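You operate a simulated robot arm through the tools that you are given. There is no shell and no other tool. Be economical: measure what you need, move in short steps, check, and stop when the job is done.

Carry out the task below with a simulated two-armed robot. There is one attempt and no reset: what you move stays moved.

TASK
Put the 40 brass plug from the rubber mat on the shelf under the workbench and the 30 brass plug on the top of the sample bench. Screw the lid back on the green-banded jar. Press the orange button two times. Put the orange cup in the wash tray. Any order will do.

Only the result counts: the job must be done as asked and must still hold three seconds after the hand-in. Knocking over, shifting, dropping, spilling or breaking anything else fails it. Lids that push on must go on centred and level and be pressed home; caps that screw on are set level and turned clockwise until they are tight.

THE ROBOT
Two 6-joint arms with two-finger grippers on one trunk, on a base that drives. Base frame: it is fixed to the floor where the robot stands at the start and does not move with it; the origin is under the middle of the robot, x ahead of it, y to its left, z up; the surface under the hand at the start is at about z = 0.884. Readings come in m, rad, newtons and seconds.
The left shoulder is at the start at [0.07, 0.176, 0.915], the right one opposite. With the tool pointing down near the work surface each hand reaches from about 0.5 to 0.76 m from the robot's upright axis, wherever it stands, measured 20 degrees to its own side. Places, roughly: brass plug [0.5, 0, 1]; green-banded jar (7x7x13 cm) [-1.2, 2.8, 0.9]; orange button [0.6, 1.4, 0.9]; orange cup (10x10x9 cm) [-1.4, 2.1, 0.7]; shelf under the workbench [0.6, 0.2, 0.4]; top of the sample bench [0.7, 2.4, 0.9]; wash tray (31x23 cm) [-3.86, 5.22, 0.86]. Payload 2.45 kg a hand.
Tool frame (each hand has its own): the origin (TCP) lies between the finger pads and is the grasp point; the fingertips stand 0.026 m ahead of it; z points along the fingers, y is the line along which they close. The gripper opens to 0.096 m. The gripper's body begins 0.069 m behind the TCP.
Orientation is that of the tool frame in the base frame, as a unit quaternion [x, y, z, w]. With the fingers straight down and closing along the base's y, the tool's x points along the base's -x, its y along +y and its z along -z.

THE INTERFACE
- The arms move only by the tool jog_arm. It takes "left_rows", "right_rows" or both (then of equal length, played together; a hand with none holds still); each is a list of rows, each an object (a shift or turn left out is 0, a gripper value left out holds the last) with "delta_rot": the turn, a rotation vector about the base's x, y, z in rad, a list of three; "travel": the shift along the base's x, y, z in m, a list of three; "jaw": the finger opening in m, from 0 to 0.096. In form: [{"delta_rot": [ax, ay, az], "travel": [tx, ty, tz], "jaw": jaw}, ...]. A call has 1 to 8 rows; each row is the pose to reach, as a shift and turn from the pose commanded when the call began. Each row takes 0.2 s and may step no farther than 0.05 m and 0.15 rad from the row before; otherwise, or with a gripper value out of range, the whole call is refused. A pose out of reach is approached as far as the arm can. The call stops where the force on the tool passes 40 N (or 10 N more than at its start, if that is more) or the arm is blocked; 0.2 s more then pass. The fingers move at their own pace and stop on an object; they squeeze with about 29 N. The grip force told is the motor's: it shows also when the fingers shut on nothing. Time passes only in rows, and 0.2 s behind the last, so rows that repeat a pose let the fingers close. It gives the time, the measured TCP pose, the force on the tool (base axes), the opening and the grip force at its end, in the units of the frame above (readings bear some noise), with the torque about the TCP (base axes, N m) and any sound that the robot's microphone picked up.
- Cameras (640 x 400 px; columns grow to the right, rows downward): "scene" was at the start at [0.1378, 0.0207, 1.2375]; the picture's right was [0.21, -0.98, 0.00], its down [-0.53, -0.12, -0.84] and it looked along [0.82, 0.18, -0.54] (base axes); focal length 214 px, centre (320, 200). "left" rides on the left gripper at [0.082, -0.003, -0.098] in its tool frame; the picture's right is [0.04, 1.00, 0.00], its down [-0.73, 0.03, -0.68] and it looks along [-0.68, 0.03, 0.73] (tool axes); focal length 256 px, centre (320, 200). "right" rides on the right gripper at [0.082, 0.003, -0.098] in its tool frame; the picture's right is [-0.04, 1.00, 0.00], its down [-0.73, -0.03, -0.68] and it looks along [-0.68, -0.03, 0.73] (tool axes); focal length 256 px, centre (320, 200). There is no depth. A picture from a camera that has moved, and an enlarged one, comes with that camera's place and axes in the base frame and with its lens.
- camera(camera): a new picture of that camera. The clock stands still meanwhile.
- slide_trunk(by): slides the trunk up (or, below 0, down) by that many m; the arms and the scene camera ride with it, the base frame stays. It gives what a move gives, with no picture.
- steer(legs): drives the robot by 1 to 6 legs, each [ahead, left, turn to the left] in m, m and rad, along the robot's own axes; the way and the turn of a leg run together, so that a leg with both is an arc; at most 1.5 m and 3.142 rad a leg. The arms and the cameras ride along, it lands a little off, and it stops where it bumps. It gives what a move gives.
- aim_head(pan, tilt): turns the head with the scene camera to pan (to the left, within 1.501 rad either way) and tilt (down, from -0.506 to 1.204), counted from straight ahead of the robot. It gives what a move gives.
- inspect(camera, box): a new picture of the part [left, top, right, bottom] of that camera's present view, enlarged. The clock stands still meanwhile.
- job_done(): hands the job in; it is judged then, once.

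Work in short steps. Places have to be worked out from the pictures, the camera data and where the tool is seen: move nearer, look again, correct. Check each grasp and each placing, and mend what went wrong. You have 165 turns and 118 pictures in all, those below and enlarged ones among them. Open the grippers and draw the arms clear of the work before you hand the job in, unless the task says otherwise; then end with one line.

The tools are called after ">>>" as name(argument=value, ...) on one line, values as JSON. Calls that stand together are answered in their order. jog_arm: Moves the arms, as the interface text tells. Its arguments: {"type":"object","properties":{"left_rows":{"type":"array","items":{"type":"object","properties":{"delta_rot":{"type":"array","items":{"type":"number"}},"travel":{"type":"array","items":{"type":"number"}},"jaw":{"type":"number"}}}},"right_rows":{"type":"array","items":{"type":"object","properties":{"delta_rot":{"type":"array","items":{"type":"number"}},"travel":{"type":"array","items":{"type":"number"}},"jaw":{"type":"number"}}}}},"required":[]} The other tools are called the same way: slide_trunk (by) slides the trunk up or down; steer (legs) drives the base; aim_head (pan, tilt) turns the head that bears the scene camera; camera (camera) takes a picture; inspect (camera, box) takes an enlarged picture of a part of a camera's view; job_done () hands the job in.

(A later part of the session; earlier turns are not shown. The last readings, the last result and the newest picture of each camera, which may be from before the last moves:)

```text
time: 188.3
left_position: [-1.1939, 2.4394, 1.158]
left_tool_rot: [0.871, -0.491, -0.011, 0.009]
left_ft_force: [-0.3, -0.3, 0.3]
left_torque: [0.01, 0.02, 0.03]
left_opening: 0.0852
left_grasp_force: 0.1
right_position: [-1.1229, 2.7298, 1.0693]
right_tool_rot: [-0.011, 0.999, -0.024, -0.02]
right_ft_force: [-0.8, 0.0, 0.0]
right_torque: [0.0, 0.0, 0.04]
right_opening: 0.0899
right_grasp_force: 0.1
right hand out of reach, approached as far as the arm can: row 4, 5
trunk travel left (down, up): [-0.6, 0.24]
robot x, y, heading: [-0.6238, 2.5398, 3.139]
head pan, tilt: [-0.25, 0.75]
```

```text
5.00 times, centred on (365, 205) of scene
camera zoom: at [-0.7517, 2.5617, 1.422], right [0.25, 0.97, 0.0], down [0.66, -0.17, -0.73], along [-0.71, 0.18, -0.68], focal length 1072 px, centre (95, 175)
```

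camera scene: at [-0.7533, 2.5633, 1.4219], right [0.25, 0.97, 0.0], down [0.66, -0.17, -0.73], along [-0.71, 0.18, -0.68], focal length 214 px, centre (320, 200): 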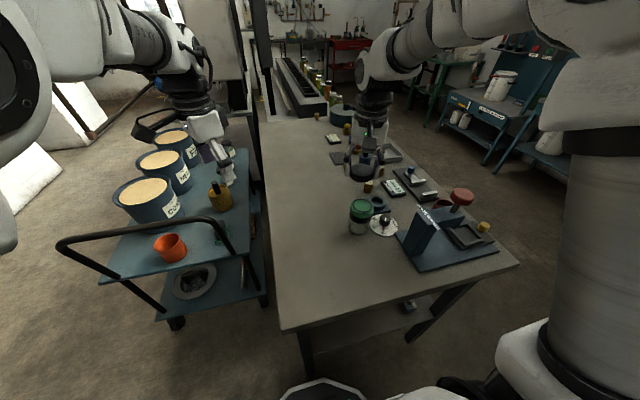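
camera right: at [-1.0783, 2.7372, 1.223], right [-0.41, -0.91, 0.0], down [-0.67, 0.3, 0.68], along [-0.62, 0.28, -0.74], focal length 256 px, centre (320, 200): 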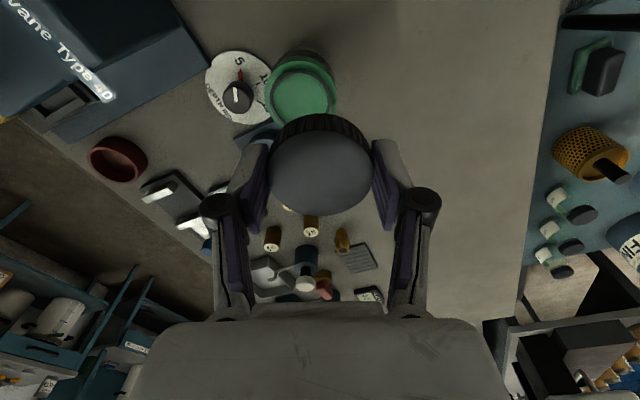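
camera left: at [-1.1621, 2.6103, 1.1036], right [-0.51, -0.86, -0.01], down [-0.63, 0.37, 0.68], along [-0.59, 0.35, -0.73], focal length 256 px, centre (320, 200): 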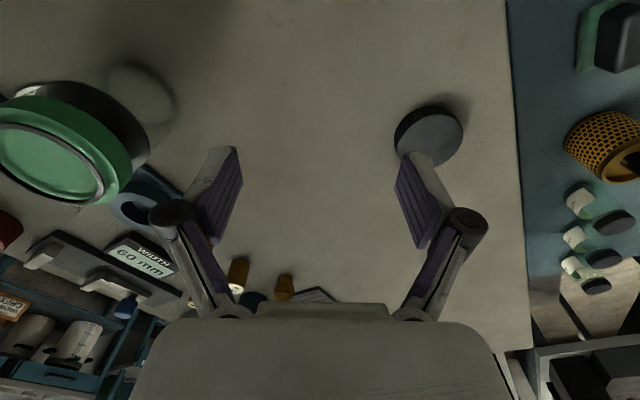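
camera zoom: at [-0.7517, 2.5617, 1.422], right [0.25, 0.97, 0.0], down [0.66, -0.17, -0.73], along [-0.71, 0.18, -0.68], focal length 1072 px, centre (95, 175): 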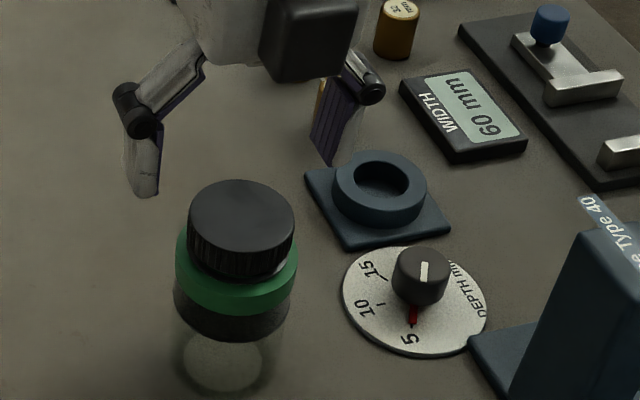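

The lid sits level on the upright jar, now at about (-1.138, 2.743). I unwind the open hand counterclockwise 3.5 rad above it for another tightening turn.

>>> jog_arm(right_rows=[{"delta_rot": [0, 0, 0.15], "travel": [-0.005, 0.004, 0.01]}, {"delta_rot": [0, 0, 0.3], "travel": [-0.01, 0.008, 0.02]}, {"delta_rot": [0, 0, 0.45], "travel": [-0.015, 0.013, 0.02]}, {"delta_rot": [0, 0, 0.6], "travel": [-0.015, 0.013, 0.02]}, {"delta_rot": [0, 0, 0.75], "travel": [-0.015, 0.013, 0.02]}, {"delta_rot": [0, 0, 0.9], "travel": [-0.015, 0.013, 0.02]}, {"delta_rot": [0, 0, 1.05], "travel": [-0.015, 0.013, 0.02]}, {"delta_rot": [0, 0, 1.19], "travel": [-0.015, 0.013, 0.02]}])

>>> jog_arm(right_rows=[{"delta_rot": [0, 0, 0.15]}, {"delta_rot": [0, 0, 0.3]}, {"delta_rot": [0, 0, 0.45]}, {"delta_rot": [0, 0, 0.6]}, {"delta_rot": [0, 0, 0.75]}, {"delta_rot": [0, 0, 0.9]}, {"delta_rot": [0, 0, 1.05]}, {"delta_rot": [0, 0, 1.2]}])

>>> jog_arm(right_rows=[{"delta_rot": [0, 0, 0.15]}, {"delta_rot": [0, 0, 0.3]}, {"delta_rot": [0, 0, 0.45]}, {"delta_rot": [0, 0, 0.6]}, {"delta_rot": [0, 0, 0.75]}, {"delta_rot": [0, 0, 0.9]}, {"delta_rot": [0, 0, 1.0]}])

>>> camera(camera="right")

```text
time: 190.1
left_position: [-1.1942, 2.4405, 1.1573]
left_tool_rot: [0.871, -0.491, -0.01, 0.01]
left_ft_force: [0.0, 0.5, 0.3]
left_torque: [-0.04, 0.03, 0.02]
left_opening: 0.085
left_grasp_force: 0.0
right_position: [-1.1417, 2.7439, 1.0864]
right_tool_rot: [-0.565, 0.825, -0.026, -0.003]
right_ft_force: [-0.3, 0.2, 0.6]
right_torque: [0.0, 0.0, -0.02]
right_opening: 0.0904
right_grasp_force: 0.0
trunk travel left (down, up): [-0.6, 0.24]
robot x, y, heading: [-0.6234, 2.54, 3.142]
head pan, tilt: [-0.25, 0.75]
```

```text
time: 191.9
left_position: [-1.1955, 2.4402, 1.1579]
left_tool_rot: [0.871, -0.491, -0.01, 0.011]
left_ft_force: [-0.3, 0.0, -0.4]
left_torque: [-0.02, -0.01, 0.02]
left_opening: 0.0848
left_grasp_force: 0.0
right_position: [-1.1412, 2.743, 1.0894]
right_tool_rot: [0.932, -0.363, 0.023, -0.012]
right_ft_force: [-0.2, 1.0, 1.0]
right_torque: [0.01, -0.01, -0.01]
right_opening: 0.0901
right_grasp_force: 0.0
trunk travel left (down, up): [-0.6, 0.24]
robot x, y, heading: [-0.6197, 2.5402, 3.14]
head pan, tilt: [-0.25, 0.75]
```

```text
time: 193.5
left_position: [-1.1954, 2.4396, 1.1569]
left_tool_rot: [0.871, -0.491, -0.01, 0.009]
left_ft_force: [0.6, -0.5, 0.4]
left_torque: [-0.03, 0.0, 0.02]
left_opening: 0.0851
left_grasp_force: 0.0
right_position: [-1.1423, 2.7433, 1.0896]
right_tool_rot: [0.991, 0.128, 0.014, -0.021]
right_ft_force: [-0.1, -1.0, 0.8]
right_torque: [0.0, -0.03, 0.02]
right_opening: 0.0902
right_grasp_force: 0.1
trunk travel left (down, up): [-0.6, 0.24]
robot x, y, heading: [-0.6232, 2.5391, 3.141]
head pan, tilt: [-0.25, 0.75]
```

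```text
20 pictures are left
camera right: at [-1.0652, 2.7576, 1.1885], right [0.22, -0.98, -0.04], down [-0.73, -0.19, 0.66], along [-0.65, -0.11, -0.75], focal length 256 px, centre (320, 200)
```

right: 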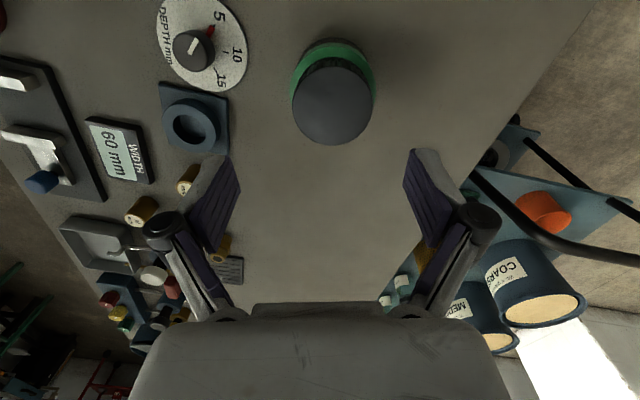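

Lid centre reads (-1.131, 2.741). I level the hand, descend around the lid to z 1.010 and grip.

>>> jog_arm(right_rows=[{"delta_rot": [-0.045, 0.022, 0], "travel": [0.011, -0.002, -0.02]}, {"delta_rot": [-0.045, 0.022, 0], "travel": [0.011, -0.002, -0.05]}, {"delta_rot": [-0.045, 0.022, 0], "travel": [0.011, -0.002, -0.07]}, {"delta_rot": [-0.045, 0.022, 0], "travel": [0.011, -0.002, -0.079]}, {"delta_rot": [-0.045, 0.022, 0], "travel": [0.011, -0.002, -0.079], "jaw": 0.03}, {"delta_rot": [-0.045, 0.022, 0], "travel": [0.011, -0.002, -0.079], "jaw": 0.03}, {"delta_rot": [-0.045, 0.022, 0], "travel": [0.011, -0.002, -0.079], "jaw": 0.03}])

>>> inspect(camera="right", box=[180, 60, 460, 240])

```text
time: 195.1
left_position: [-1.1946, 2.4393, 1.1579]
left_tool_rot: [0.871, -0.491, -0.009, 0.01]
left_ft_force: [0.1, 0.5, -0.5]
left_torque: [0.0, -0.02, -0.03]
left_opening: 0.0852
left_grasp_force: 0.1
right_position: [-1.1292, 2.7414, 1.0101]
right_tool_rot: [0.992, 0.127, -0.001, 0.0]
right_ft_force: [-1.3, 1.1, 9.2]
right_torque: [0.02, 0.05, -0.01]
right_opening: 0.0553
right_grasp_force: 28.9
trunk travel left (down, up): [-0.6, 0.24]
robot x, y, heading: [-0.6214, 2.5419, 3.14]
head pan, tilt: [-0.25, 0.75]
```

```text
2.22 times, centred on (320, 150) of right
camera zoom: at [-1.0512, 2.759, 1.1078], right [0.21, -0.98, 0.0], down [-0.72, -0.16, 0.68], along [-0.66, -0.14, -0.73], focal length 569 px, centre (320, 311)
```

zoom: 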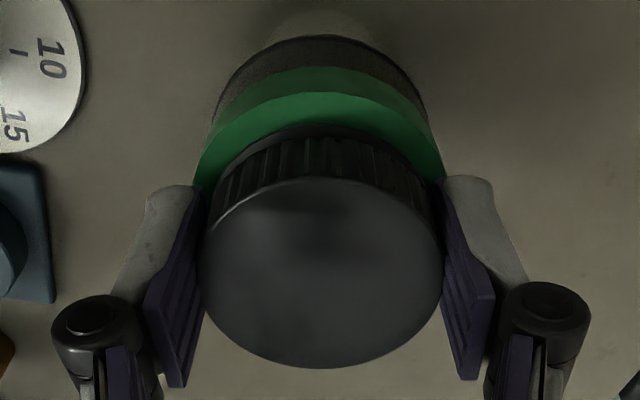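

Good grip. Turning clockwise again with light downward pressure.

>>> jog_arm(right_rows=[{"delta_rot": [0, 0, -0.15]}, {"delta_rot": [0, 0, -0.3]}, {"delta_rot": [0, 0, -0.45]}, {"travel": [0, 0, -0.001], "delta_rot": [0, 0, -0.6]}, {"travel": [0, 0, -0.001], "delta_rot": [0, 0, -0.75]}, {"travel": [0, 0, -0.001], "delta_rot": [0, 0, -0.9]}, {"travel": [0, 0, -0.001], "delta_rot": [0, 0, -1.05]}, {"travel": [0, 0, -0.001], "delta_rot": [0, 0, -1.2]}])

>>> jog_arm(right_rows=[{"delta_rot": [0, 0, -0.15]}, {"delta_rot": [0, 0, -0.3]}, {"delta_rot": [0, 0, -0.45]}, {"delta_rot": [0, 0, -0.6]}, {"delta_rot": [0, 0, -0.75]}, {"delta_rot": [0, 0, -0.9]}, {"delta_rot": [0, 0, -1.05]}, {"delta_rot": [0, 0, -1.2]}])

```text
time: 196.9
left_position: [-1.1946, 2.4387, 1.1581]
left_tool_rot: [0.871, -0.491, -0.01, 0.009]
left_ft_force: [-0.3, 0.3, 0.9]
left_torque: [-0.01, -0.01, -0.01]
left_opening: 0.0853
left_grasp_force: 0.0
right_position: [-1.1291, 2.7419, 1.0075]
right_tool_rot: [0.89, -0.457, -0.001, 0.0]
right_ft_force: [-5.9, -2.3, 19.3]
right_torque: [0.01, 0.27, 0.0]
right_opening: 0.0551
right_grasp_force: 29.0
trunk travel left (down, up): [-0.6, 0.24]
robot x, y, heading: [-0.6207, 2.5411, 3.14]
head pan, tilt: [-0.25, 0.75]
```

```text
time: 198.7
left_position: [-1.1944, 2.4396, 1.1576]
left_tool_rot: [0.871, -0.491, -0.01, 0.01]
left_ft_force: [-0.2, -0.1, 0.3]
left_torque: [-0.02, 0.0, -0.02]
left_opening: 0.085
left_grasp_force: 0.1
right_position: [-1.1287, 2.7424, 1.0071]
right_tool_rot: [-0.477, 0.879, -0.001, 0.0]
right_ft_force: [-1.0, 3.4, 9.7]
right_torque: [0.07, -0.01, 0.0]
right_opening: 0.0548
right_grasp_force: 29.2
trunk travel left (down, up): [-0.6, 0.24]
robot x, y, heading: [-0.6261, 2.5399, 3.143]
head pan, tilt: [-0.25, 0.75]
```

The lid is threading down (z 1.010 → 1.007). I use the remaining 0.7 rad, then release and unwind again.

>>> jog_arm(right_rows=[{"delta_rot": [0, 0, -0.15]}, {"delta_rot": [0, 0, -0.3]}, {"delta_rot": [0, 0, -0.45]}, {"delta_rot": [0, 0, -0.6]}, {"delta_rot": [0, 0, -0.7]}])

>>> jog_arm(right_rows=[{"jaw": 0.07}, {"jaw": 0.085}, {"jaw": 0.085}, {"travel": [0, 0, 0.03]}, {"travel": [0, 0, 0.06]}, {"travel": [0, 0, 0.06], "delta_rot": [0, 0, 0.15]}, {"travel": [0, 0, 0.06], "delta_rot": [0, 0, 0.3]}, {"travel": [0, 0, 0.06], "delta_rot": [0, 0, 0.45]}])

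>>> jog_arm(right_rows=[{"delta_rot": [0, 0, 0.15]}, {"delta_rot": [0, 0, 0.3]}, {"delta_rot": [0, 0, 0.45]}, {"delta_rot": [0, 0, 0.6]}, {"delta_rot": [0, 0, 0.75]}, {"delta_rot": [0, 0, 0.9]}, {"delta_rot": [0, 0, 1.05]}, {"delta_rot": [0, 0, 1.2]}])

>>> jog_arm(right_rows=[{"delta_rot": [0, 0, 0.15]}, {"delta_rot": [0, 0, 0.3]}, {"delta_rot": [0, 0, 0.45]}, {"delta_rot": [0, 0, 0.6]}, {"delta_rot": [0, 0, 0.75]}, {"delta_rot": [0, 0, 0.9]}, {"delta_rot": [0, 0, 1.05]}, {"delta_rot": [0, 0, 1.2]}])

```text
time: 199.9
left_position: [-1.1961, 2.4396, 1.1572]
left_tool_rot: [0.871, -0.491, -0.009, 0.009]
left_ft_force: [-0.3, 0.3, -0.3]
left_torque: [-0.02, -0.02, -0.01]
left_opening: 0.0851
left_grasp_force: 0.1
right_position: [-1.1292, 2.7422, 1.0074]
right_tool_rot: [-0.146, 0.989, 0.0, 0.001]
right_ft_force: [1.3, 0.4, 1.2]
right_torque: [-0.05, -0.04, 0.02]
right_opening: 0.0548
right_grasp_force: 29.2
trunk travel left (down, up): [-0.6, 0.24]
robot x, y, heading: [-0.6253, 2.5402, 3.141]
head pan, tilt: [-0.25, 0.75]
```

```text
time: 201.7
left_position: [-1.1955, 2.4399, 1.1564]
left_tool_rot: [0.871, -0.491, -0.01, 0.01]
left_ft_force: [0.0, 0.9, 0.5]
left_torque: [0.04, 0.03, -0.02]
left_opening: 0.085
left_grasp_force: 0.1
right_position: [-1.1306, 2.7436, 1.0687]
right_tool_rot: [-0.365, 0.931, 0.0, 0.0]
right_ft_force: [0.3, 0.0, 0.2]
right_torque: [0.01, -0.02, 0.02]
right_opening: 0.085
right_grasp_force: 0.2
trunk travel left (down, up): [-0.6, 0.24]
robot x, y, heading: [-0.621, 2.5377, 3.142]
head pan, tilt: [-0.25, 0.75]
```

```text
time: 203.5
left_position: [-1.1953, 2.4395, 1.1576]
left_tool_rot: [0.871, -0.49, -0.01, 0.01]
left_ft_force: [-0.6, 0.1, 0.5]
left_torque: [0.02, -0.01, 0.01]
left_opening: 0.0853
left_grasp_force: 0.0
right_position: [-1.1301, 2.7421, 1.0684]
right_tool_rot: [0.828, -0.561, 0.0, 0.0]
right_ft_force: [0.2, 0.9, 0.1]
right_torque: [-0.01, -0.04, 0.04]
right_opening: 0.0849
right_grasp_force: 0.1
trunk travel left (down, up): [-0.6, 0.24]
robot x, y, heading: [-0.6257, 2.5402, 3.143]
head pan, tilt: [-0.25, 0.75]
```

```text
time: 205.3
left_position: [-1.1959, 2.4391, 1.1575]
left_tool_rot: [0.871, -0.491, -0.009, 0.01]
left_ft_force: [0.3, -0.2, 0.0]
left_torque: [-0.02, -0.02, 0.02]
left_opening: 0.0852
left_grasp_force: 0.0
right_position: [-1.1301, 2.7418, 1.0678]
right_tool_rot: [1.0, 0.004, 0.0, 0.0]
right_ft_force: [-0.1, -0.5, -0.5]
right_torque: [0.01, -0.01, 0.02]
right_opening: 0.085
right_grasp_force: 0.1
trunk travel left (down, up): [-0.6, 0.24]
robot x, y, heading: [-0.6233, 2.5436, 3.146]
head pan, tilt: [-0.25, 0.75]
```

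The vertical force dropped as the lid screwed down, so it is progressing. I regrasp and turn another cycle.

>>> jog_arm(right_rows=[{"travel": [0.001, 0, -0.03]}, {"travel": [0.001, 0, -0.055]}, {"travel": [0.001, 0, -0.062]}, {"travel": [0.001, 0, -0.062], "jaw": 0.03}, {"travel": [0.001, 0, -0.062], "jaw": 0.03}, {"travel": [0.001, 0, -0.062], "jaw": 0.03}])

>>> jog_arm(right_rows=[{"delta_rot": [0, 0, -0.15]}, {"delta_rot": [0, 0, -0.3]}, {"delta_rot": [0, 0, -0.45]}, {"travel": [0, 0, -0.0005], "delta_rot": [0, 0, -0.6]}, {"travel": [0, 0, -0.0005], "delta_rot": [0, 0, -0.75]}, {"travel": [0, 0, -0.001], "delta_rot": [0, 0, -0.9]}, {"travel": [0, 0, -0.001], "delta_rot": [0, 0, -1.05]}, {"travel": [0, 0, -0.001], "delta_rot": [0, 0, -1.2]}])

>>> jog_arm(right_rows=[{"delta_rot": [0, 0, -0.15]}, {"delta_rot": [0, 0, -0.3]}, {"delta_rot": [0, 0, -0.45]}, {"travel": [0, 0, -0.0005], "delta_rot": [0, 0, -0.6]}, {"travel": [0, 0, -0.0005], "delta_rot": [0, 0, -0.75]}, {"travel": [0, 0, -0.001], "delta_rot": [0, 0, -0.9]}, {"travel": [0, 0, -0.001], "delta_rot": [0, 0, -1.05]}, {"travel": [0, 0, -0.001], "delta_rot": [0, 0, -1.2]}])

```text
time: 206.7
left_position: [-1.1947, 2.4394, 1.1576]
left_tool_rot: [0.872, -0.49, -0.009, 0.01]
left_ft_force: [0.5, -0.5, 0.7]
left_torque: [0.01, 0.0, -0.03]
left_opening: 0.0849
left_grasp_force: 0.0
right_position: [-1.1294, 2.742, 1.0068]
right_tool_rot: [1.0, 0.003, -0.001, 0.0]
right_ft_force: [-2.0, 0.3, 8.1]
right_torque: [-0.04, 0.01, -0.01]
right_opening: 0.0543
right_grasp_force: 28.7
trunk travel left (down, up): [-0.6, 0.24]
robot x, y, heading: [-0.6272, 2.542, 3.144]
head pan, tilt: [-0.25, 0.75]
```

```text
time: 208.5
left_position: [-1.1944, 2.4388, 1.1584]
left_tool_rot: [0.871, -0.491, -0.01, 0.009]
left_ft_force: [-0.1, -0.6, -0.7]
left_torque: [0.0, 0.02, -0.01]
left_opening: 0.0851
left_grasp_force: 0.1
right_position: [-1.1288, 2.7409, 1.0057]
right_tool_rot: [0.826, -0.564, 0.0, 0.0]
right_ft_force: [2.6, -0.3, 8.1]
right_torque: [-0.06, -0.06, 0.01]
right_opening: 0.0542
right_grasp_force: 29.4
trunk travel left (down, up): [-0.6, 0.24]
robot x, y, heading: [-0.6268, 2.5422, 3.14]
head pan, tilt: [-0.25, 0.75]
```

```text
time: 210.3
left_position: [-1.1948, 2.4389, 1.1573]
left_tool_rot: [0.872, -0.49, -0.01, 0.01]
left_ft_force: [-0.1, 0.0, 0.6]
left_torque: [-0.01, -0.01, 0.01]
left_opening: 0.085
left_grasp_force: 0.0
right_position: [-1.129, 2.7413, 1.0045]
right_tool_rot: [-0.363, 0.932, 0.001, -0.001]
right_ft_force: [0.0, -0.4, 17.4]
right_torque: [0.01, 0.02, 0.26]
right_opening: 0.0542
right_grasp_force: 28.9
trunk travel left (down, up): [-0.6, 0.24]
robot x, y, heading: [-0.6224, 2.54, 3.14]
head pan, tilt: [-0.25, 0.75]
```

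Torque has risen to 0.26 N·m, so the cap is tightening. I turn a little more and watch.

>>> jog_arm(right_rows=[{"delta_rot": [0, 0, -0.12]}, {"delta_rot": [0, 0, -0.24]}, {"delta_rot": [0, 0, -0.36]}, {"delta_rot": [0, 0, -0.45]}])

>>> inspect(camera="scene", box=[325, 165, 405, 245])

```text
time: 211.3
left_position: [-1.1926, 2.4381, 1.1586]
left_tool_rot: [0.871, -0.491, -0.01, 0.011]
left_ft_force: [0.4, -0.6, 0.5]
left_torque: [0.0, 0.01, 0.0]
left_opening: 0.0852
left_grasp_force: 0.0
right_position: [-1.129, 2.7414, 1.0052]
right_tool_rot: [-0.147, 0.989, -0.001, 0.0]
right_ft_force: [0.7, 0.7, 17.0]
right_torque: [0.02, 0.02, 0.23]
right_opening: 0.0541
right_grasp_force: 29.4
trunk travel left (down, up): [-0.6, 0.24]
robot x, y, heading: [-0.62, 2.5371, 3.143]
head pan, tilt: [-0.25, 0.75]
```

```text
5.00 times, centred on (365, 205) of scene
camera zoom: at [-0.7513, 2.5616, 1.4221], right [0.25, 0.97, 0.0], down [0.66, -0.17, -0.73], along [-0.71, 0.18, -0.68], focal length 1072 px, centre (95, 175)
```

zoom: 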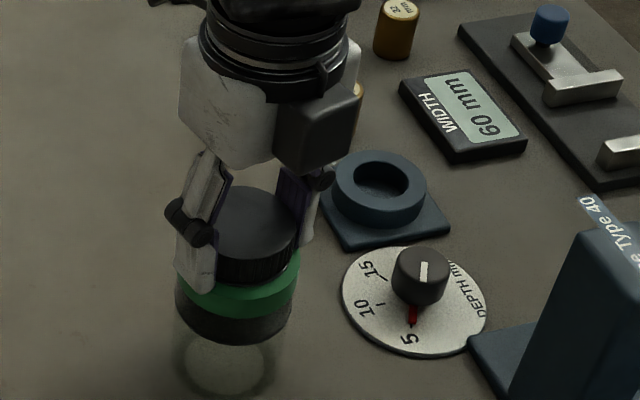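

Torque is saturated at about 0.24 N·m with the lid seated, level and tight (the jar starts to slip on the table). I release, rise and unwind the wrist.

>>> jog_arm(right_rows=[{"jaw": 0.07}, {"jaw": 0.085}, {"jaw": 0.085}, {"travel": [0, 0, 0.04]}, {"travel": [0, 0, 0.08]}, {"travel": [0, 0, 0.08], "delta_rot": [0, 0, 0.15]}, {"travel": [0, 0, 0.08], "delta_rot": [0, 0, 0.3]}, {"travel": [0, 0, 0.08], "delta_rot": [0, 0, 0.45]}])

>>> jog_arm(right_rows=[{"delta_rot": [0, 0, 0.15]}, {"delta_rot": [0, 0, 0.3]}, {"delta_rot": [0, 0, 0.45]}, {"delta_rot": [0, 0, 0.6]}, {"delta_rot": [0, 0, 0.75]}, {"delta_rot": [0, 0, 0.9]}, {"delta_rot": [0, 0, 1.05]}, {"delta_rot": [0, 0, 1.2]}])

>>> jog_arm(right_rows=[{"delta_rot": [0, 0, 0.15]}, {"delta_rot": [0, 0, 0.3]}, {"delta_rot": [0, 0, 0.45]}, {"delta_rot": [0, 0, 0.6]}, {"delta_rot": [0, 0, 0.75]}, {"delta_rot": [0, 0, 0.9]}, {"delta_rot": [0, 0, 1.05]}, {"delta_rot": [0, 0, 1.19]}])

>>> slide_trunk(by=0.13)

>>> steer(legs=[[-0.28, 0, 0], [0, 0.6, 0]])

>>> aim_head(pan=0.0, tilt=0.6)

>>> camera(camera="scene")

```text
time: 213.1
left_position: [-1.1957, 2.4394, 1.1562]
left_tool_rot: [0.871, -0.491, -0.01, 0.01]
left_ft_force: [0.0, 0.5, 0.4]
left_torque: [0.01, -0.01, 0.01]
left_opening: 0.0851
left_grasp_force: 0.1
right_position: [-1.1285, 2.7422, 1.0851]
right_tool_rot: [-0.365, 0.931, 0.0, 0.0]
right_ft_force: [0.6, 0.3, -0.6]
right_torque: [-0.01, 0.0, 0.0]
right_opening: 0.0848
right_grasp_force: 0.0
trunk travel left (down, up): [-0.6, 0.24]
robot x, y, heading: [-0.6245, 2.5414, 3.137]
head pan, tilt: [-0.25, 0.75]
```

```text
time: 214.9
left_position: [-1.1956, 2.438, 1.1582]
left_tool_rot: [0.872, -0.49, -0.009, 0.01]
left_ft_force: [0.1, -0.5, -1.3]
left_torque: [0.0, -0.01, 0.01]
left_opening: 0.0851
left_grasp_force: 0.2
right_position: [-1.1301, 2.7433, 1.0845]
right_tool_rot: [0.827, -0.562, 0.0, 0.0]
right_ft_force: [0.6, 0.2, -1.1]
right_torque: [-0.01, 0.0, 0.0]
right_opening: 0.0851
right_grasp_force: 0.1
trunk travel left (down, up): [-0.6, 0.24]
robot x, y, heading: [-0.6212, 2.538, 3.145]
head pan, tilt: [-0.25, 0.75]
```

```text
time: 216.7
left_position: [-1.1956, 2.4392, 1.158]
left_tool_rot: [0.871, -0.491, -0.01, 0.01]
left_ft_force: [0.5, 0.3, 0.6]
left_torque: [0.01, 0.0, 0.03]
left_opening: 0.0849
left_grasp_force: 0.1
right_position: [-1.1292, 2.7417, 1.0836]
right_tool_rot: [1.0, -0.001, 0.0, 0.001]
right_ft_force: [0.4, -0.3, -0.7]
right_torque: [0.0, -0.02, 0.0]
right_opening: 0.0852
right_grasp_force: 0.0
trunk travel left (down, up): [-0.6, 0.24]
robot x, y, heading: [-0.6253, 2.5387, 3.142]
head pan, tilt: [-0.25, 0.75]
```

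```text
time: 218.3
left_position: [-1.1961, 2.4389, 1.2876]
left_tool_rot: [0.871, -0.491, -0.01, 0.011]
left_ft_force: [0.0, 0.2, -1.4]
left_torque: [0.03, -0.02, 0.0]
left_opening: 0.085
left_grasp_force: 0.1
right_position: [-1.1304, 2.7436, 1.2134]
right_tool_rot: [1.0, -0.003, 0.0, -0.001]
right_ft_force: [0.3, 0.0, 0.7]
right_torque: [-0.05, 0.01, 0.01]
right_opening: 0.0849
right_grasp_force: 0.1
trunk travel left (down, up): [-0.73, 0.11]
robot x, y, heading: [-0.6222, 2.5392, 3.146]
head pan, tilt: [-0.25, 0.75]
```

```text
time: 223.3
left_position: [-0.9229, 1.848, 1.2875]
left_tool_rot: [0.867, -0.498, -0.009, 0.009]
left_ft_force: [0.5, -0.1, -0.6]
left_torque: [-0.03, -0.02, -0.07]
left_opening: 0.0852
left_grasp_force: 0.0
right_position: [-0.8507, 2.1509, 1.2139]
right_tool_rot: [1.0, -0.011, -0.001, 0.0]
right_ft_force: [-0.1, -0.1, -0.7]
right_torque: [-0.01, -0.01, 0.0]
right_opening: 0.0848
right_grasp_force: 0.1
trunk travel left (down, up): [-0.73, 0.11]
robot x, y, heading: [-0.3485, 1.9391, 3.121]
head pan, tilt: [-0.25, 0.75]
```

```text
time: 224.0
left_position: [-0.9227, 1.8473, 1.2866]
left_tool_rot: [0.867, -0.498, -0.01, 0.009]
left_ft_force: [-0.1, 1.0, 0.8]
left_torque: [0.01, 0.01, -0.02]
left_opening: 0.0849
left_grasp_force: 0.0
right_position: [-0.8507, 2.1483, 1.2135]
right_tool_rot: [1.0, -0.011, 0.0, 0.0]
right_ft_force: [0.8, -0.3, 0.1]
right_torque: [0.03, 0.0, 0.0]
right_opening: 0.0849
right_grasp_force: 0.1
trunk travel left (down, up): [-0.73, 0.11]
robot x, y, heading: [-0.3466, 1.9432, 3.124]
head pan, tilt: [0.0, 0.6]
```

```text
17 pictures are left
camera scene: at [-0.487, 1.9421, 1.5647], right [0.02, 1.0, 0.0], down [0.57, -0.01, -0.82], along [-0.82, 0.01, -0.57], focal length 214 px, centre (320, 200)
```

scene: 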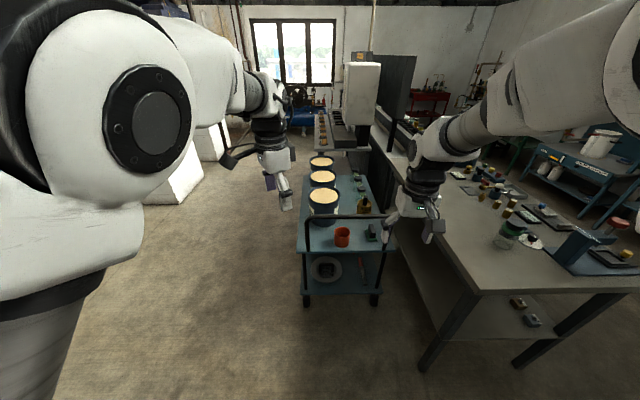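

The cup is at about (-1.359, 2.075), rim near z 0.74, with the cart handle bar close at x≈-1.28, z≈0.91. I'll approach from the cart's south side, facing +y, so the bar isn't in the arm's way.

>>> steer(legs=[[0, 0.74, 0.0], [1.22, 0, 0], [0, 0, -1.553]])

>>> aim_head(pan=-0.25, tilt=0.7)

>>> camera(camera="scene")

```text
time: 237.6
left_position: [-1.6716, 1.8057, 1.2867]
left_tool_rot: [-0.264, 0.965, 0.014, 0.001]
left_ft_force: [0.3, 0.1, 0.3]
left_torque: [0.02, -0.02, 0.04]
left_opening: 0.0851
left_grasp_force: 0.0
right_position: [-1.3706, 1.737, 1.2135]
right_tool_rot: [-0.702, 0.712, -0.001, 0.0]
right_ft_force: [0.5, -0.6, 0.1]
right_torque: [-0.02, 0.02, -0.02]
right_opening: 0.085
right_grasp_force: 0.0
trunk travel left (down, up): [-0.73, 0.11]
robot x, y, heading: [-1.5808, 1.233, 1.558]
head pan, tilt: [0.0, 0.6]
```

```text
time: 238.3
left_position: [-1.6724, 1.806, 1.2871]
left_tool_rot: [-0.264, 0.964, 0.013, 0.001]
left_ft_force: [-0.1, 0.7, 0.0]
left_torque: [0.0, -0.01, -0.03]
left_opening: 0.0849
left_grasp_force: 0.0
right_position: [-1.3701, 1.737, 1.214]
right_tool_rot: [-0.701, 0.713, 0.0, 0.0]
right_ft_force: [-0.1, 0.8, -0.9]
right_torque: [0.0, 0.0, 0.02]
right_opening: 0.0851
right_grasp_force: 0.1
trunk travel left (down, up): [-0.73, 0.11]
robot x, y, heading: [-1.5775, 1.2297, 1.562]
head pan, tilt: [-0.25, 0.7]
```

```text
16 pictures are left
camera scene: at [-1.5544, 1.3665, 1.5561], right [0.97, -0.26, 0.0], down [-0.17, -0.62, -0.77], along [0.2, 0.74, -0.64], focal length 214 px, centre (320, 200)
```

scene: 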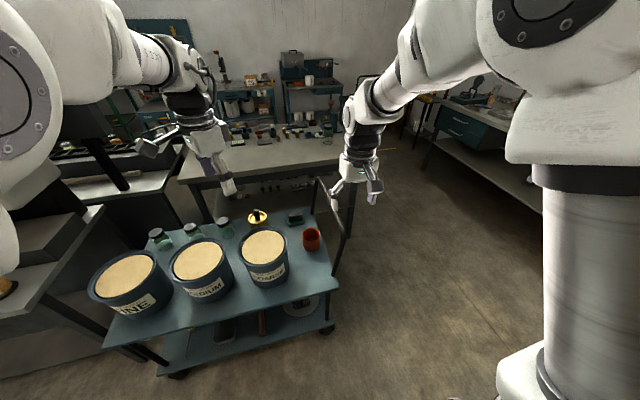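

I zoom on the cup and its surroundings to refine.

>>> inspect(camera="scene", box=[240, 180, 360, 300])

```text
3.33 times, centred on (300, 240) of scene
camera zoom: at [-1.5544, 1.3665, 1.5561], right [0.97, -0.26, 0.0], down [-0.17, -0.62, -0.77], along [0.2, 0.74, -0.64], focal length 715 px, centre (387, 67)
```

zoom: 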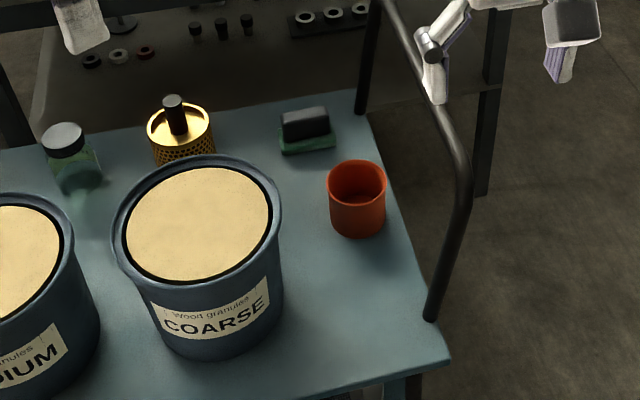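

Refined: cup centre about (-1.409, 2.082), diameter about 0.09, tub edge at x≈-1.53, bar at x≈-1.30. I'll pinch its -x wall with one finger inside, so I drive forward and position the right hand above that wall.

>>> steer(legs=[[0.25, 0.04, 0.008]])

>>> jog_arm(right_rows=[{"travel": [-0.01, 0.01, -0.045], "jaw": 0.06}, {"travel": [-0.02, 0.02, -0.09]}, {"travel": [-0.03, 0.03, -0.13]}, {"travel": [-0.035, 0.045, -0.17]}, {"travel": [-0.037, 0.06, -0.21]}, {"travel": [-0.037, 0.075, -0.25]}, {"travel": [-0.037, 0.085, -0.29]}])

>>> camera(camera="right")

```text
time: 240.2
left_position: [-1.7104, 2.0559, 1.2875]
left_tool_rot: [-0.266, 0.964, 0.014, -0.001]
left_ft_force: [-0.2, 0.6, 1.1]
left_torque: [0.02, -0.01, 0.03]
left_opening: 0.0851
left_grasp_force: 0.2
right_position: [-1.4113, 1.988, 1.2142]
right_tool_rot: [-0.702, 0.712, 0.0, 0.001]
right_ft_force: [-0.2, -0.3, -0.2]
right_torque: [-0.01, -0.05, 0.0]
right_opening: 0.0848
right_grasp_force: 0.0
trunk travel left (down, up): [-0.73, 0.11]
robot x, y, heading: [-1.617, 1.4845, 1.56]
head pan, tilt: [-0.25, 0.7]
```

```text
time: 241.8
left_position: [-1.711, 2.0584, 1.2863]
left_tool_rot: [-0.265, 0.964, 0.013, 0.0]
left_ft_force: [0.4, -0.1, 0.9]
left_torque: [-0.01, 0.01, -0.04]
left_opening: 0.085
left_grasp_force: 0.1
right_position: [-1.4479, 2.0747, 0.9222]
right_tool_rot: [-0.703, 0.711, -0.001, -0.001]
right_ft_force: [0.1, 0.1, -0.5]
right_torque: [-0.03, -0.03, -0.01]
right_opening: 0.0601
right_grasp_force: 0.0
trunk travel left (down, up): [-0.73, 0.11]
robot x, y, heading: [-1.6169, 1.4841, 1.564]
head pan, tilt: [-0.25, 0.7]
```

```text
14 pictures are left
camera right: at [-1.4522, 1.9939, 1.0199], right [-1.0, 0.05, 0.0], down [0.04, 0.73, 0.68], along [0.04, 0.68, -0.73], focal length 256 px, centre (320, 200)
```

right: 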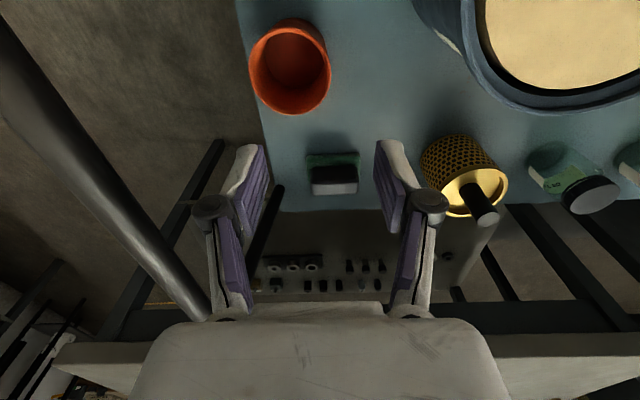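

Cup centre about (-1.412, 2.078), rim about z 0.715. I shift over the -x wall and descend part-way to check alignment.

>>> jog_arm(right_rows=[{"travel": [-0.007, 0.003, -0.04]}, {"travel": [-0.007, 0.003, -0.08]}, {"travel": [-0.007, 0.003, -0.12]}, {"travel": [-0.007, 0.003, -0.15]}])

>>> camera(camera="right")

```text
time: 242.8
left_position: [-1.7119, 2.0577, 1.2871]
left_tool_rot: [-0.267, 0.964, 0.014, 0.0]
left_ft_force: [0.1, 0.9, -0.3]
left_torque: [-0.02, -0.01, 0.03]
left_opening: 0.0846
left_grasp_force: 0.0
right_position: [-1.4556, 2.077, 0.7729]
right_tool_rot: [-0.703, 0.712, 0.0, 0.0]
right_ft_force: [0.2, 0.1, 0.3]
right_torque: [0.02, 0.02, 0.0]
right_opening: 0.0601
right_grasp_force: 0.2
trunk travel left (down, up): [-0.73, 0.11]
robot x, y, heading: [-1.6156, 1.4844, 1.565]
head pan, tilt: [-0.25, 0.7]
```

```text
13 pictures are left
camera right: at [-1.4605, 1.9962, 0.8714], right [-1.0, 0.05, 0.0], down [0.04, 0.73, 0.68], along [0.04, 0.68, -0.73], focal length 256 px, centre (320, 200)
```

right: 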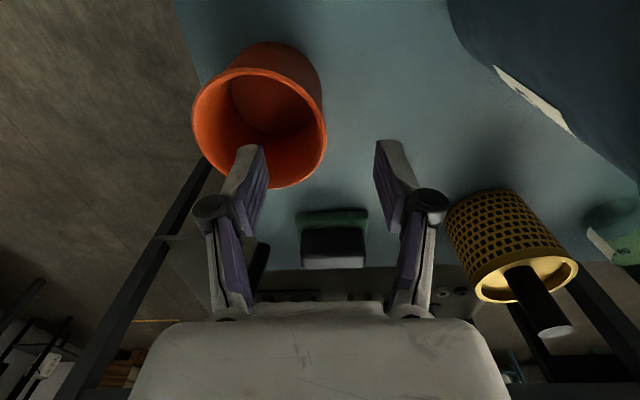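

Wall at x≈-1.459, rim at z 0.714: the jaws straddle it. I descend, close on the wall and lift slowly.

>>> jog_arm(right_rows=[{"travel": [-0.002, 0.0, -0.03]}, {"travel": [-0.002, 0.0, -0.055]}, {"travel": [-0.002, 0.0, -0.066]}, {"travel": [-0.002, 0.0, -0.066], "jaw": 0.0}, {"travel": [-0.002, 0.0, -0.066], "jaw": 0.0}, {"travel": [-0.002, 0.0, -0.066], "jaw": 0.0}])

>>> jog_arm(right_rows=[{"travel": [0, 0, 0.03]}, {"travel": [0, 0, 0.07]}, {"travel": [0, 0, 0.11]}, {"travel": [0, 0, 0.15]}, {"travel": [0, 0, 0.19]}])

>>> camera(camera="right")

```text
time: 244.2
left_position: [-1.7133, 2.057, 1.287]
left_tool_rot: [-0.266, 0.964, 0.014, 0.0]
left_ft_force: [-0.2, -0.2, -0.2]
left_torque: [0.02, -0.01, 0.01]
left_opening: 0.0851
left_grasp_force: 0.2
right_position: [-1.4577, 2.0775, 0.7075]
right_tool_rot: [-0.703, 0.711, 0.0, 0.0]
right_ft_force: [-1.7, 0.9, 2.9]
right_torque: [-0.18, 0.02, -0.1]
right_opening: 0.0062
right_grasp_force: 29.1
trunk travel left (down, up): [-0.73, 0.11]
robot x, y, heading: [-1.6148, 1.4868, 1.563]
head pan, tilt: [-0.25, 0.7]
```

```text
time: 245.4
left_position: [-1.7128, 2.0568, 1.2866]
left_tool_rot: [-0.266, 0.964, 0.014, 0.001]
left_ft_force: [0.2, -0.5, -1.1]
left_torque: [-0.01, 0.02, -0.02]
left_opening: 0.085
left_grasp_force: 0.1
right_position: [-1.457, 2.0764, 0.9006]
right_tool_rot: [-0.703, 0.711, 0.0, -0.001]
right_ft_force: [0.1, 0.4, 0.0]
right_torque: [0.03, 0.03, 0.03]
right_opening: 0.0062
right_grasp_force: 29.6
trunk travel left (down, up): [-0.73, 0.11]
robot x, y, heading: [-1.6129, 1.4858, 1.558]
head pan, tilt: [-0.25, 0.7]
```

```text
12 pictures are left
camera right: at [-1.4612, 1.9949, 0.998], right [-1.0, 0.05, 0.0], down [0.04, 0.73, 0.68], along [0.04, 0.68, -0.73], focal length 256 px, centre (320, 200)
```

right: 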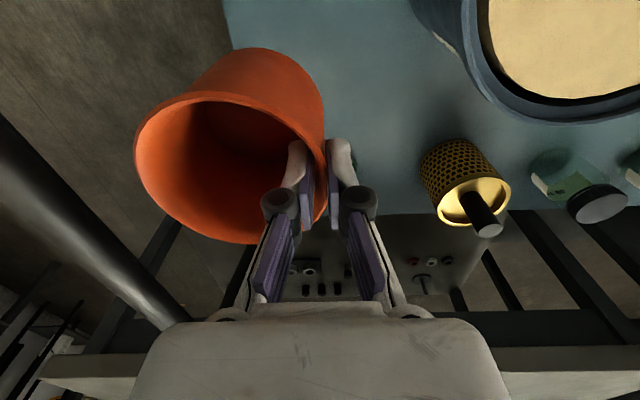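

The cup is held. I lift it higher, back out, and go around by the east aisle; then I'll look north for the route to the wash tray.

>>> jog_arm(right_rows=[{"travel": [0, -0.01, 0.045]}, {"travel": [0, -0.02, 0.09]}, {"travel": [0, -0.03, 0.135]}, {"travel": [0, -0.04, 0.18]}, {"travel": [0, -0.05, 0.22]}])

>>> steer(legs=[[-0.35, 0, 0.01], [0, -1.27, 0], [1.0, 0, 0]])

>>> aim_head(pan=0.35, tilt=0.25)

>>> camera(camera="scene")

```text
time: 246.6
left_position: [-1.7133, 2.0553, 1.2889]
left_tool_rot: [-0.265, 0.964, 0.015, 0.0]
left_ft_force: [-0.2, 0.1, 0.1]
left_torque: [0.03, -0.03, -0.02]
left_opening: 0.0851
left_grasp_force: 0.0
right_position: [-1.4561, 2.0257, 1.1196]
right_tool_rot: [-0.703, 0.711, 0.0, 0.0]
right_ft_force: [-0.6, 0.0, -0.6]
right_torque: [0.02, 0.0, 0.01]
right_opening: 0.0059
right_grasp_force: 29.4
trunk travel left (down, up): [-0.73, 0.11]
robot x, y, heading: [-1.6159, 1.4881, 1.565]
head pan, tilt: [-0.25, 0.7]
```

```text
time: 259.5
left_position: [-0.4803, 2.7024, 1.2872]
left_tool_rot: [-0.27, 0.963, 0.013, 0.0]
left_ft_force: [1.0, 0.0, 0.4]
left_torque: [-0.01, -0.02, 0.0]
left_opening: 0.0848
left_grasp_force: 0.1
right_position: [-0.225, 2.6766, 1.1164]
right_tool_rot: [-0.706, 0.709, 0.0, 0.0]
right_ft_force: [0.1, 0.5, -0.1]
right_torque: [-0.02, 0.05, -0.02]
right_opening: 0.006
right_grasp_force: 29.1
trunk travel left (down, up): [-0.73, 0.11]
robot x, y, heading: [-0.3812, 2.1339, 1.569]
head pan, tilt: [-0.25, 0.7]
```

```text
time: 260.5
left_position: [-0.4804, 2.7044, 1.2879]
left_tool_rot: [-0.268, 0.963, 0.013, 0.0]
left_ft_force: [0.2, -1.0, 0.0]
left_torque: [0.0, 0.03, -0.03]
left_opening: 0.0851
left_grasp_force: 0.0
right_position: [-0.2239, 2.6765, 1.1163]
right_tool_rot: [-0.706, 0.708, 0.0, 0.001]
right_ft_force: [-0.5, 0.6, -0.3]
right_torque: [-0.03, 0.07, -0.02]
right_opening: 0.0059
right_grasp_force: 28.8
trunk travel left (down, up): [-0.73, 0.11]
robot x, y, heading: [-0.377, 2.1324, 1.575]
head pan, tilt: [0.351, 0.25]
```

```text
11 pictures are left
camera scene: at [-0.4116, 2.2718, 1.5969], right [0.94, 0.34, 0.0], down [0.09, -0.23, -0.97], along [-0.33, 0.91, -0.25], focal length 214 px, centre (320, 200)
```

scene: 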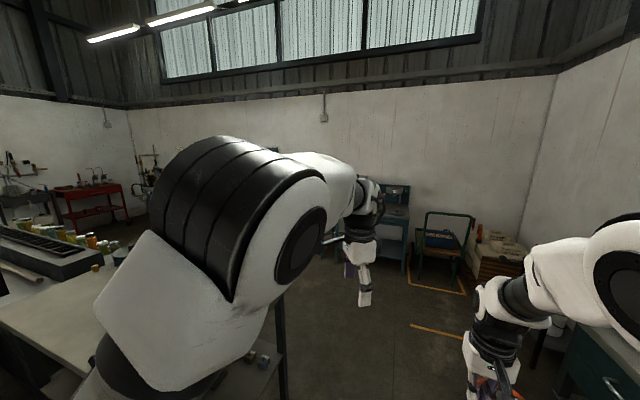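

Floor to the north is clear up to about y 4.6. I drive north to y≈3.95 and look west.

>>> steer(legs=[[1.4, 0, 0], [0.42, 0, 0], [0, 0, 1.57]])

>>> aim_head(pan=-0.2, tilt=0.3)

>>> camera(camera="scene")

```text
time: 273.4
left_position: [-0.9457, 3.8402, 1.2878]
left_tool_rot: [0.868, -0.497, -0.01, 0.009]
left_ft_force: [0.9, -0.2, 0.2]
left_torque: [-0.03, -0.01, -0.03]
left_opening: 0.0852
left_grasp_force: 0.0
right_position: [-0.9144, 4.0961, 1.1167]
right_tool_rot: [1.0, -0.009, 0.0, 0.0]
right_ft_force: [-0.1, 0.6, -0.4]
right_torque: [-0.05, -0.02, 0.01]
right_opening: 0.006
right_grasp_force: 29.0
trunk travel left (down, up): [-0.73, 0.11]
robot x, y, heading: [-0.3731, 3.93, 3.129]
head pan, tilt: [0.351, 0.25]
```

```text
time: 274.4
left_position: [-0.9453, 3.8392, 1.2876]
left_tool_rot: [0.868, -0.497, -0.01, 0.01]
left_ft_force: [0.7, -0.5, 0.0]
left_torque: [0.06, -0.02, -0.02]
left_opening: 0.0848
left_grasp_force: 0.1
right_position: [-0.9148, 4.0968, 1.1156]
right_tool_rot: [1.0, -0.008, 0.001, 0.001]
right_ft_force: [-0.6, -0.3, 0.1]
right_torque: [-0.03, 0.05, -0.01]
right_opening: 0.006
right_grasp_force: 29.2
trunk travel left (down, up): [-0.73, 0.11]
robot x, y, heading: [-0.3716, 3.932, 3.129]
head pan, tilt: [-0.201, 0.3]
```

```text
10 pictures are left
camera scene: at [-0.5134, 3.9547, 1.5922], right [0.21, 0.98, 0.0], down [0.29, -0.06, -0.96], along [-0.93, 0.2, -0.3], focal length 214 px, centre (320, 200)
```

scene: 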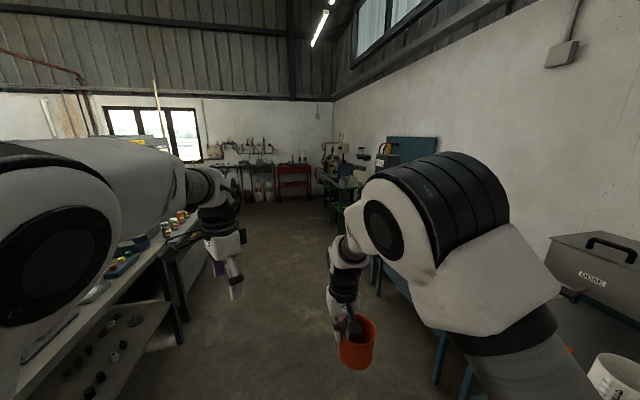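

A clear corridor leads west. I drive 2.5 m along it, then turn to face the green bench where the tray should be.

>>> steer(legs=[[1.5, 0, 0.012], [1.3, 0, 0], [0, 0, -0.8]])

>>> aim_head(pan=0.0, tilt=0.4)

>>> camera(camera="scene")

```text
time: 290.0
left_position: [-3.6396, 4.2669, 1.2868]
left_tool_rot: [-0.618, 0.786, 0.013, -0.005]
left_ft_force: [-0.4, -0.9, 0.2]
left_torque: [-0.04, 0.0, -0.01]
left_opening: 0.0849
left_grasp_force: 0.0
right_position: [-3.4397, 4.4297, 1.1167]
right_tool_rot: [0.923, -0.384, 0.001, 0.0]
right_ft_force: [-0.2, -0.1, -0.8]
right_torque: [-0.03, 0.0, -0.01]
right_opening: 0.0059
right_grasp_force: 29.0
trunk travel left (down, up): [-0.73, 0.11]
robot x, y, heading: [-3.1593, 3.9347, 2.358]
head pan, tilt: [-0.201, 0.3]
```

```text
time: 290.7
left_position: [-3.6402, 4.2684, 1.2875]
left_tool_rot: [-0.618, 0.786, 0.013, -0.005]
left_ft_force: [0.0, -0.6, 0.9]
left_torque: [0.01, 0.04, 0.0]
left_opening: 0.0847
left_grasp_force: 0.0
right_position: [-3.438, 4.431, 1.1177]
right_tool_rot: [0.923, -0.385, 0.0, -0.001]
right_ft_force: [0.0, 0.4, -0.6]
right_torque: [-0.02, -0.02, 0.04]
right_opening: 0.006
right_grasp_force: 28.6
trunk travel left (down, up): [-0.73, 0.11]
robot x, y, heading: [-3.1637, 3.9336, 2.363]
head pan, tilt: [0.0, 0.4]
```

```text
9 pictures are left
camera scene: at [-3.2636, 4.0377, 1.583], right [0.71, 0.71, 0.0], down [0.28, -0.28, -0.92], along [-0.65, 0.65, -0.39], focal length 214 px, centre (320, 200)
```

scene: 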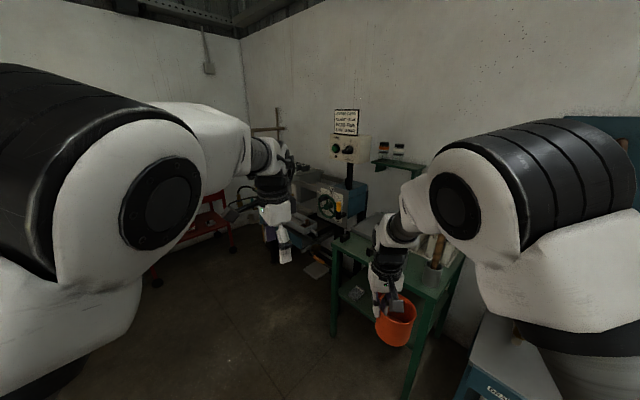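

The green bench lies ahead. I turn to face north, strafe left to line up with the tray, and look.

>>> steer(legs=[[0, 0, -0.79], [0, 0.85, 0]])

>>> aim_head(pan=-0.05, tilt=0.5)

>>> camera(camera="scene")

```text
time: 297.2
left_position: [-4.1122, 4.5044, 1.2874]
left_tool_rot: [-0.274, 0.962, 0.013, 0.0]
left_ft_force: [-0.5, 0.2, 0.1]
left_torque: [0.01, -0.01, -0.01]
left_opening: 0.0849
left_grasp_force: 0.1
right_position: [-3.8537, 4.478, 1.1173]
right_tool_rot: [0.71, -0.704, -0.001, 0.0]
right_ft_force: [-0.5, -0.3, -0.6]
right_torque: [-0.03, 0.01, 0.0]
right_opening: 0.0058
right_grasp_force: 29.1
trunk travel left (down, up): [-0.73, 0.11]
robot x, y, heading: [-4.0033, 3.9302, 1.577]
head pan, tilt: [0.0, 0.4]
```

```text
time: 297.9
left_position: [-4.1133, 4.5037, 1.2881]
left_tool_rot: [-0.274, 0.962, 0.014, 0.0]
left_ft_force: [0.0, 0.4, 0.1]
left_torque: [-0.02, 0.01, 0.0]
left_opening: 0.0852
left_grasp_force: 0.1
right_position: [-3.8554, 4.4781, 1.1167]
right_tool_rot: [0.71, -0.704, 0.0, 0.0]
right_ft_force: [0.1, -0.1, -0.5]
right_torque: [-0.02, 0.01, -0.02]
right_opening: 0.0063
right_grasp_force: 29.5
trunk travel left (down, up): [-0.73, 0.11]
robot x, y, heading: [-4.0062, 3.9334, 1.585]
head pan, tilt: [-0.051, 0.499]
```

```text
8 pictures are left
camera scene: at [-4.0022, 4.0747, 1.5739], right [1.0, -0.04, 0.0], down [-0.02, -0.48, -0.88], along [0.03, 0.88, -0.48], focal length 214 px, centre (320, 200)
```

scene: 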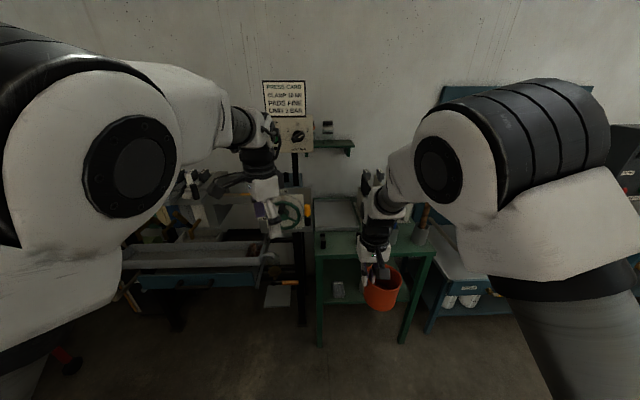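

A grey tray is on the green bench near (338,213), and I zoom to measure it.

>>> inspect(camera="scene", box=[290, 180, 450, 300])

```text
3.33 times, centred on (370, 240) of scene
camera zoom: at [-4.0022, 4.0747, 1.5739], right [1.0, -0.04, 0.0], down [-0.02, -0.48, -0.88], along [0.03, 0.88, -0.48], focal length 715 px, centre (153, 67)
```

zoom: 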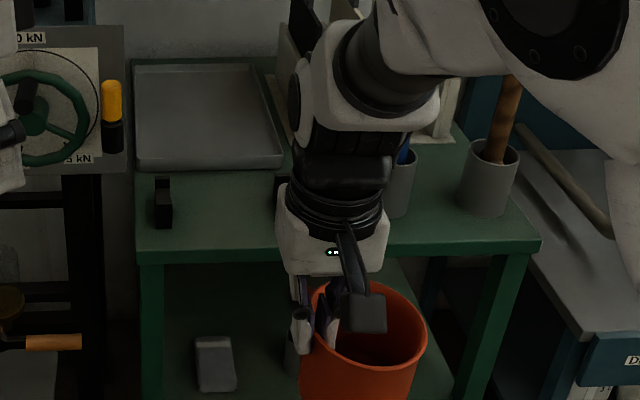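

Tray centre about (-3.868, 5.19), rim front at y≈5.03. The left hand would run into the press on the left if I went straight in, so I come in turned about 0.34 rad to the left, from the southeast.

>>> steer(legs=[[0, 0, 0.335], [0, -0.346, 0], [0.43, 0, 0]])

>>> camera(camera="scene")

```text
time: 303.4
left_position: [-4.113, 4.9605, 1.2884]
left_tool_rot: [-0.427, 0.904, 0.014, -0.003]
left_ft_force: [0.8, 0.1, 0.8]
left_torque: [0.0, 0.03, 0.0]
left_opening: 0.085
left_grasp_force: 0.0
right_position: [-3.8612, 5.0203, 1.1167]
right_tool_rot: [0.816, -0.579, 0.0, -0.001]
right_ft_force: [-0.5, 0.4, -0.1]
right_torque: [-0.02, 0.05, 0.0]
right_opening: 0.0061
right_grasp_force: 29.2
trunk travel left (down, up): [-0.73, 0.11]
robot x, y, heading: [-3.828, 4.456, 1.917]
head pan, tilt: [-0.051, 0.499]
```

```text
6 pictures are left
camera scene: at [-3.8689, 4.591, 1.574], right [0.96, 0.29, 0.0], down [0.14, -0.46, -0.88], along [-0.25, 0.84, -0.48], focal length 214 px, centre (320, 200)
```

scene: 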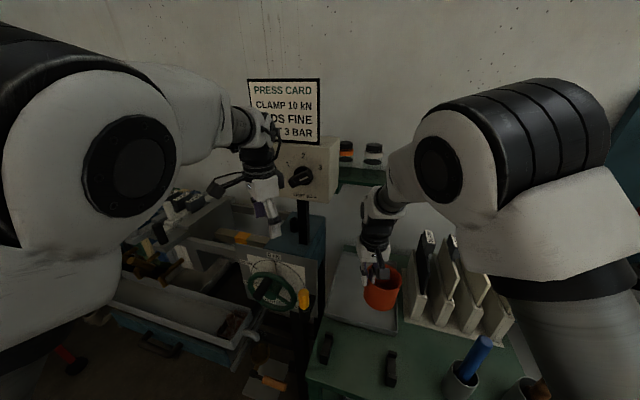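

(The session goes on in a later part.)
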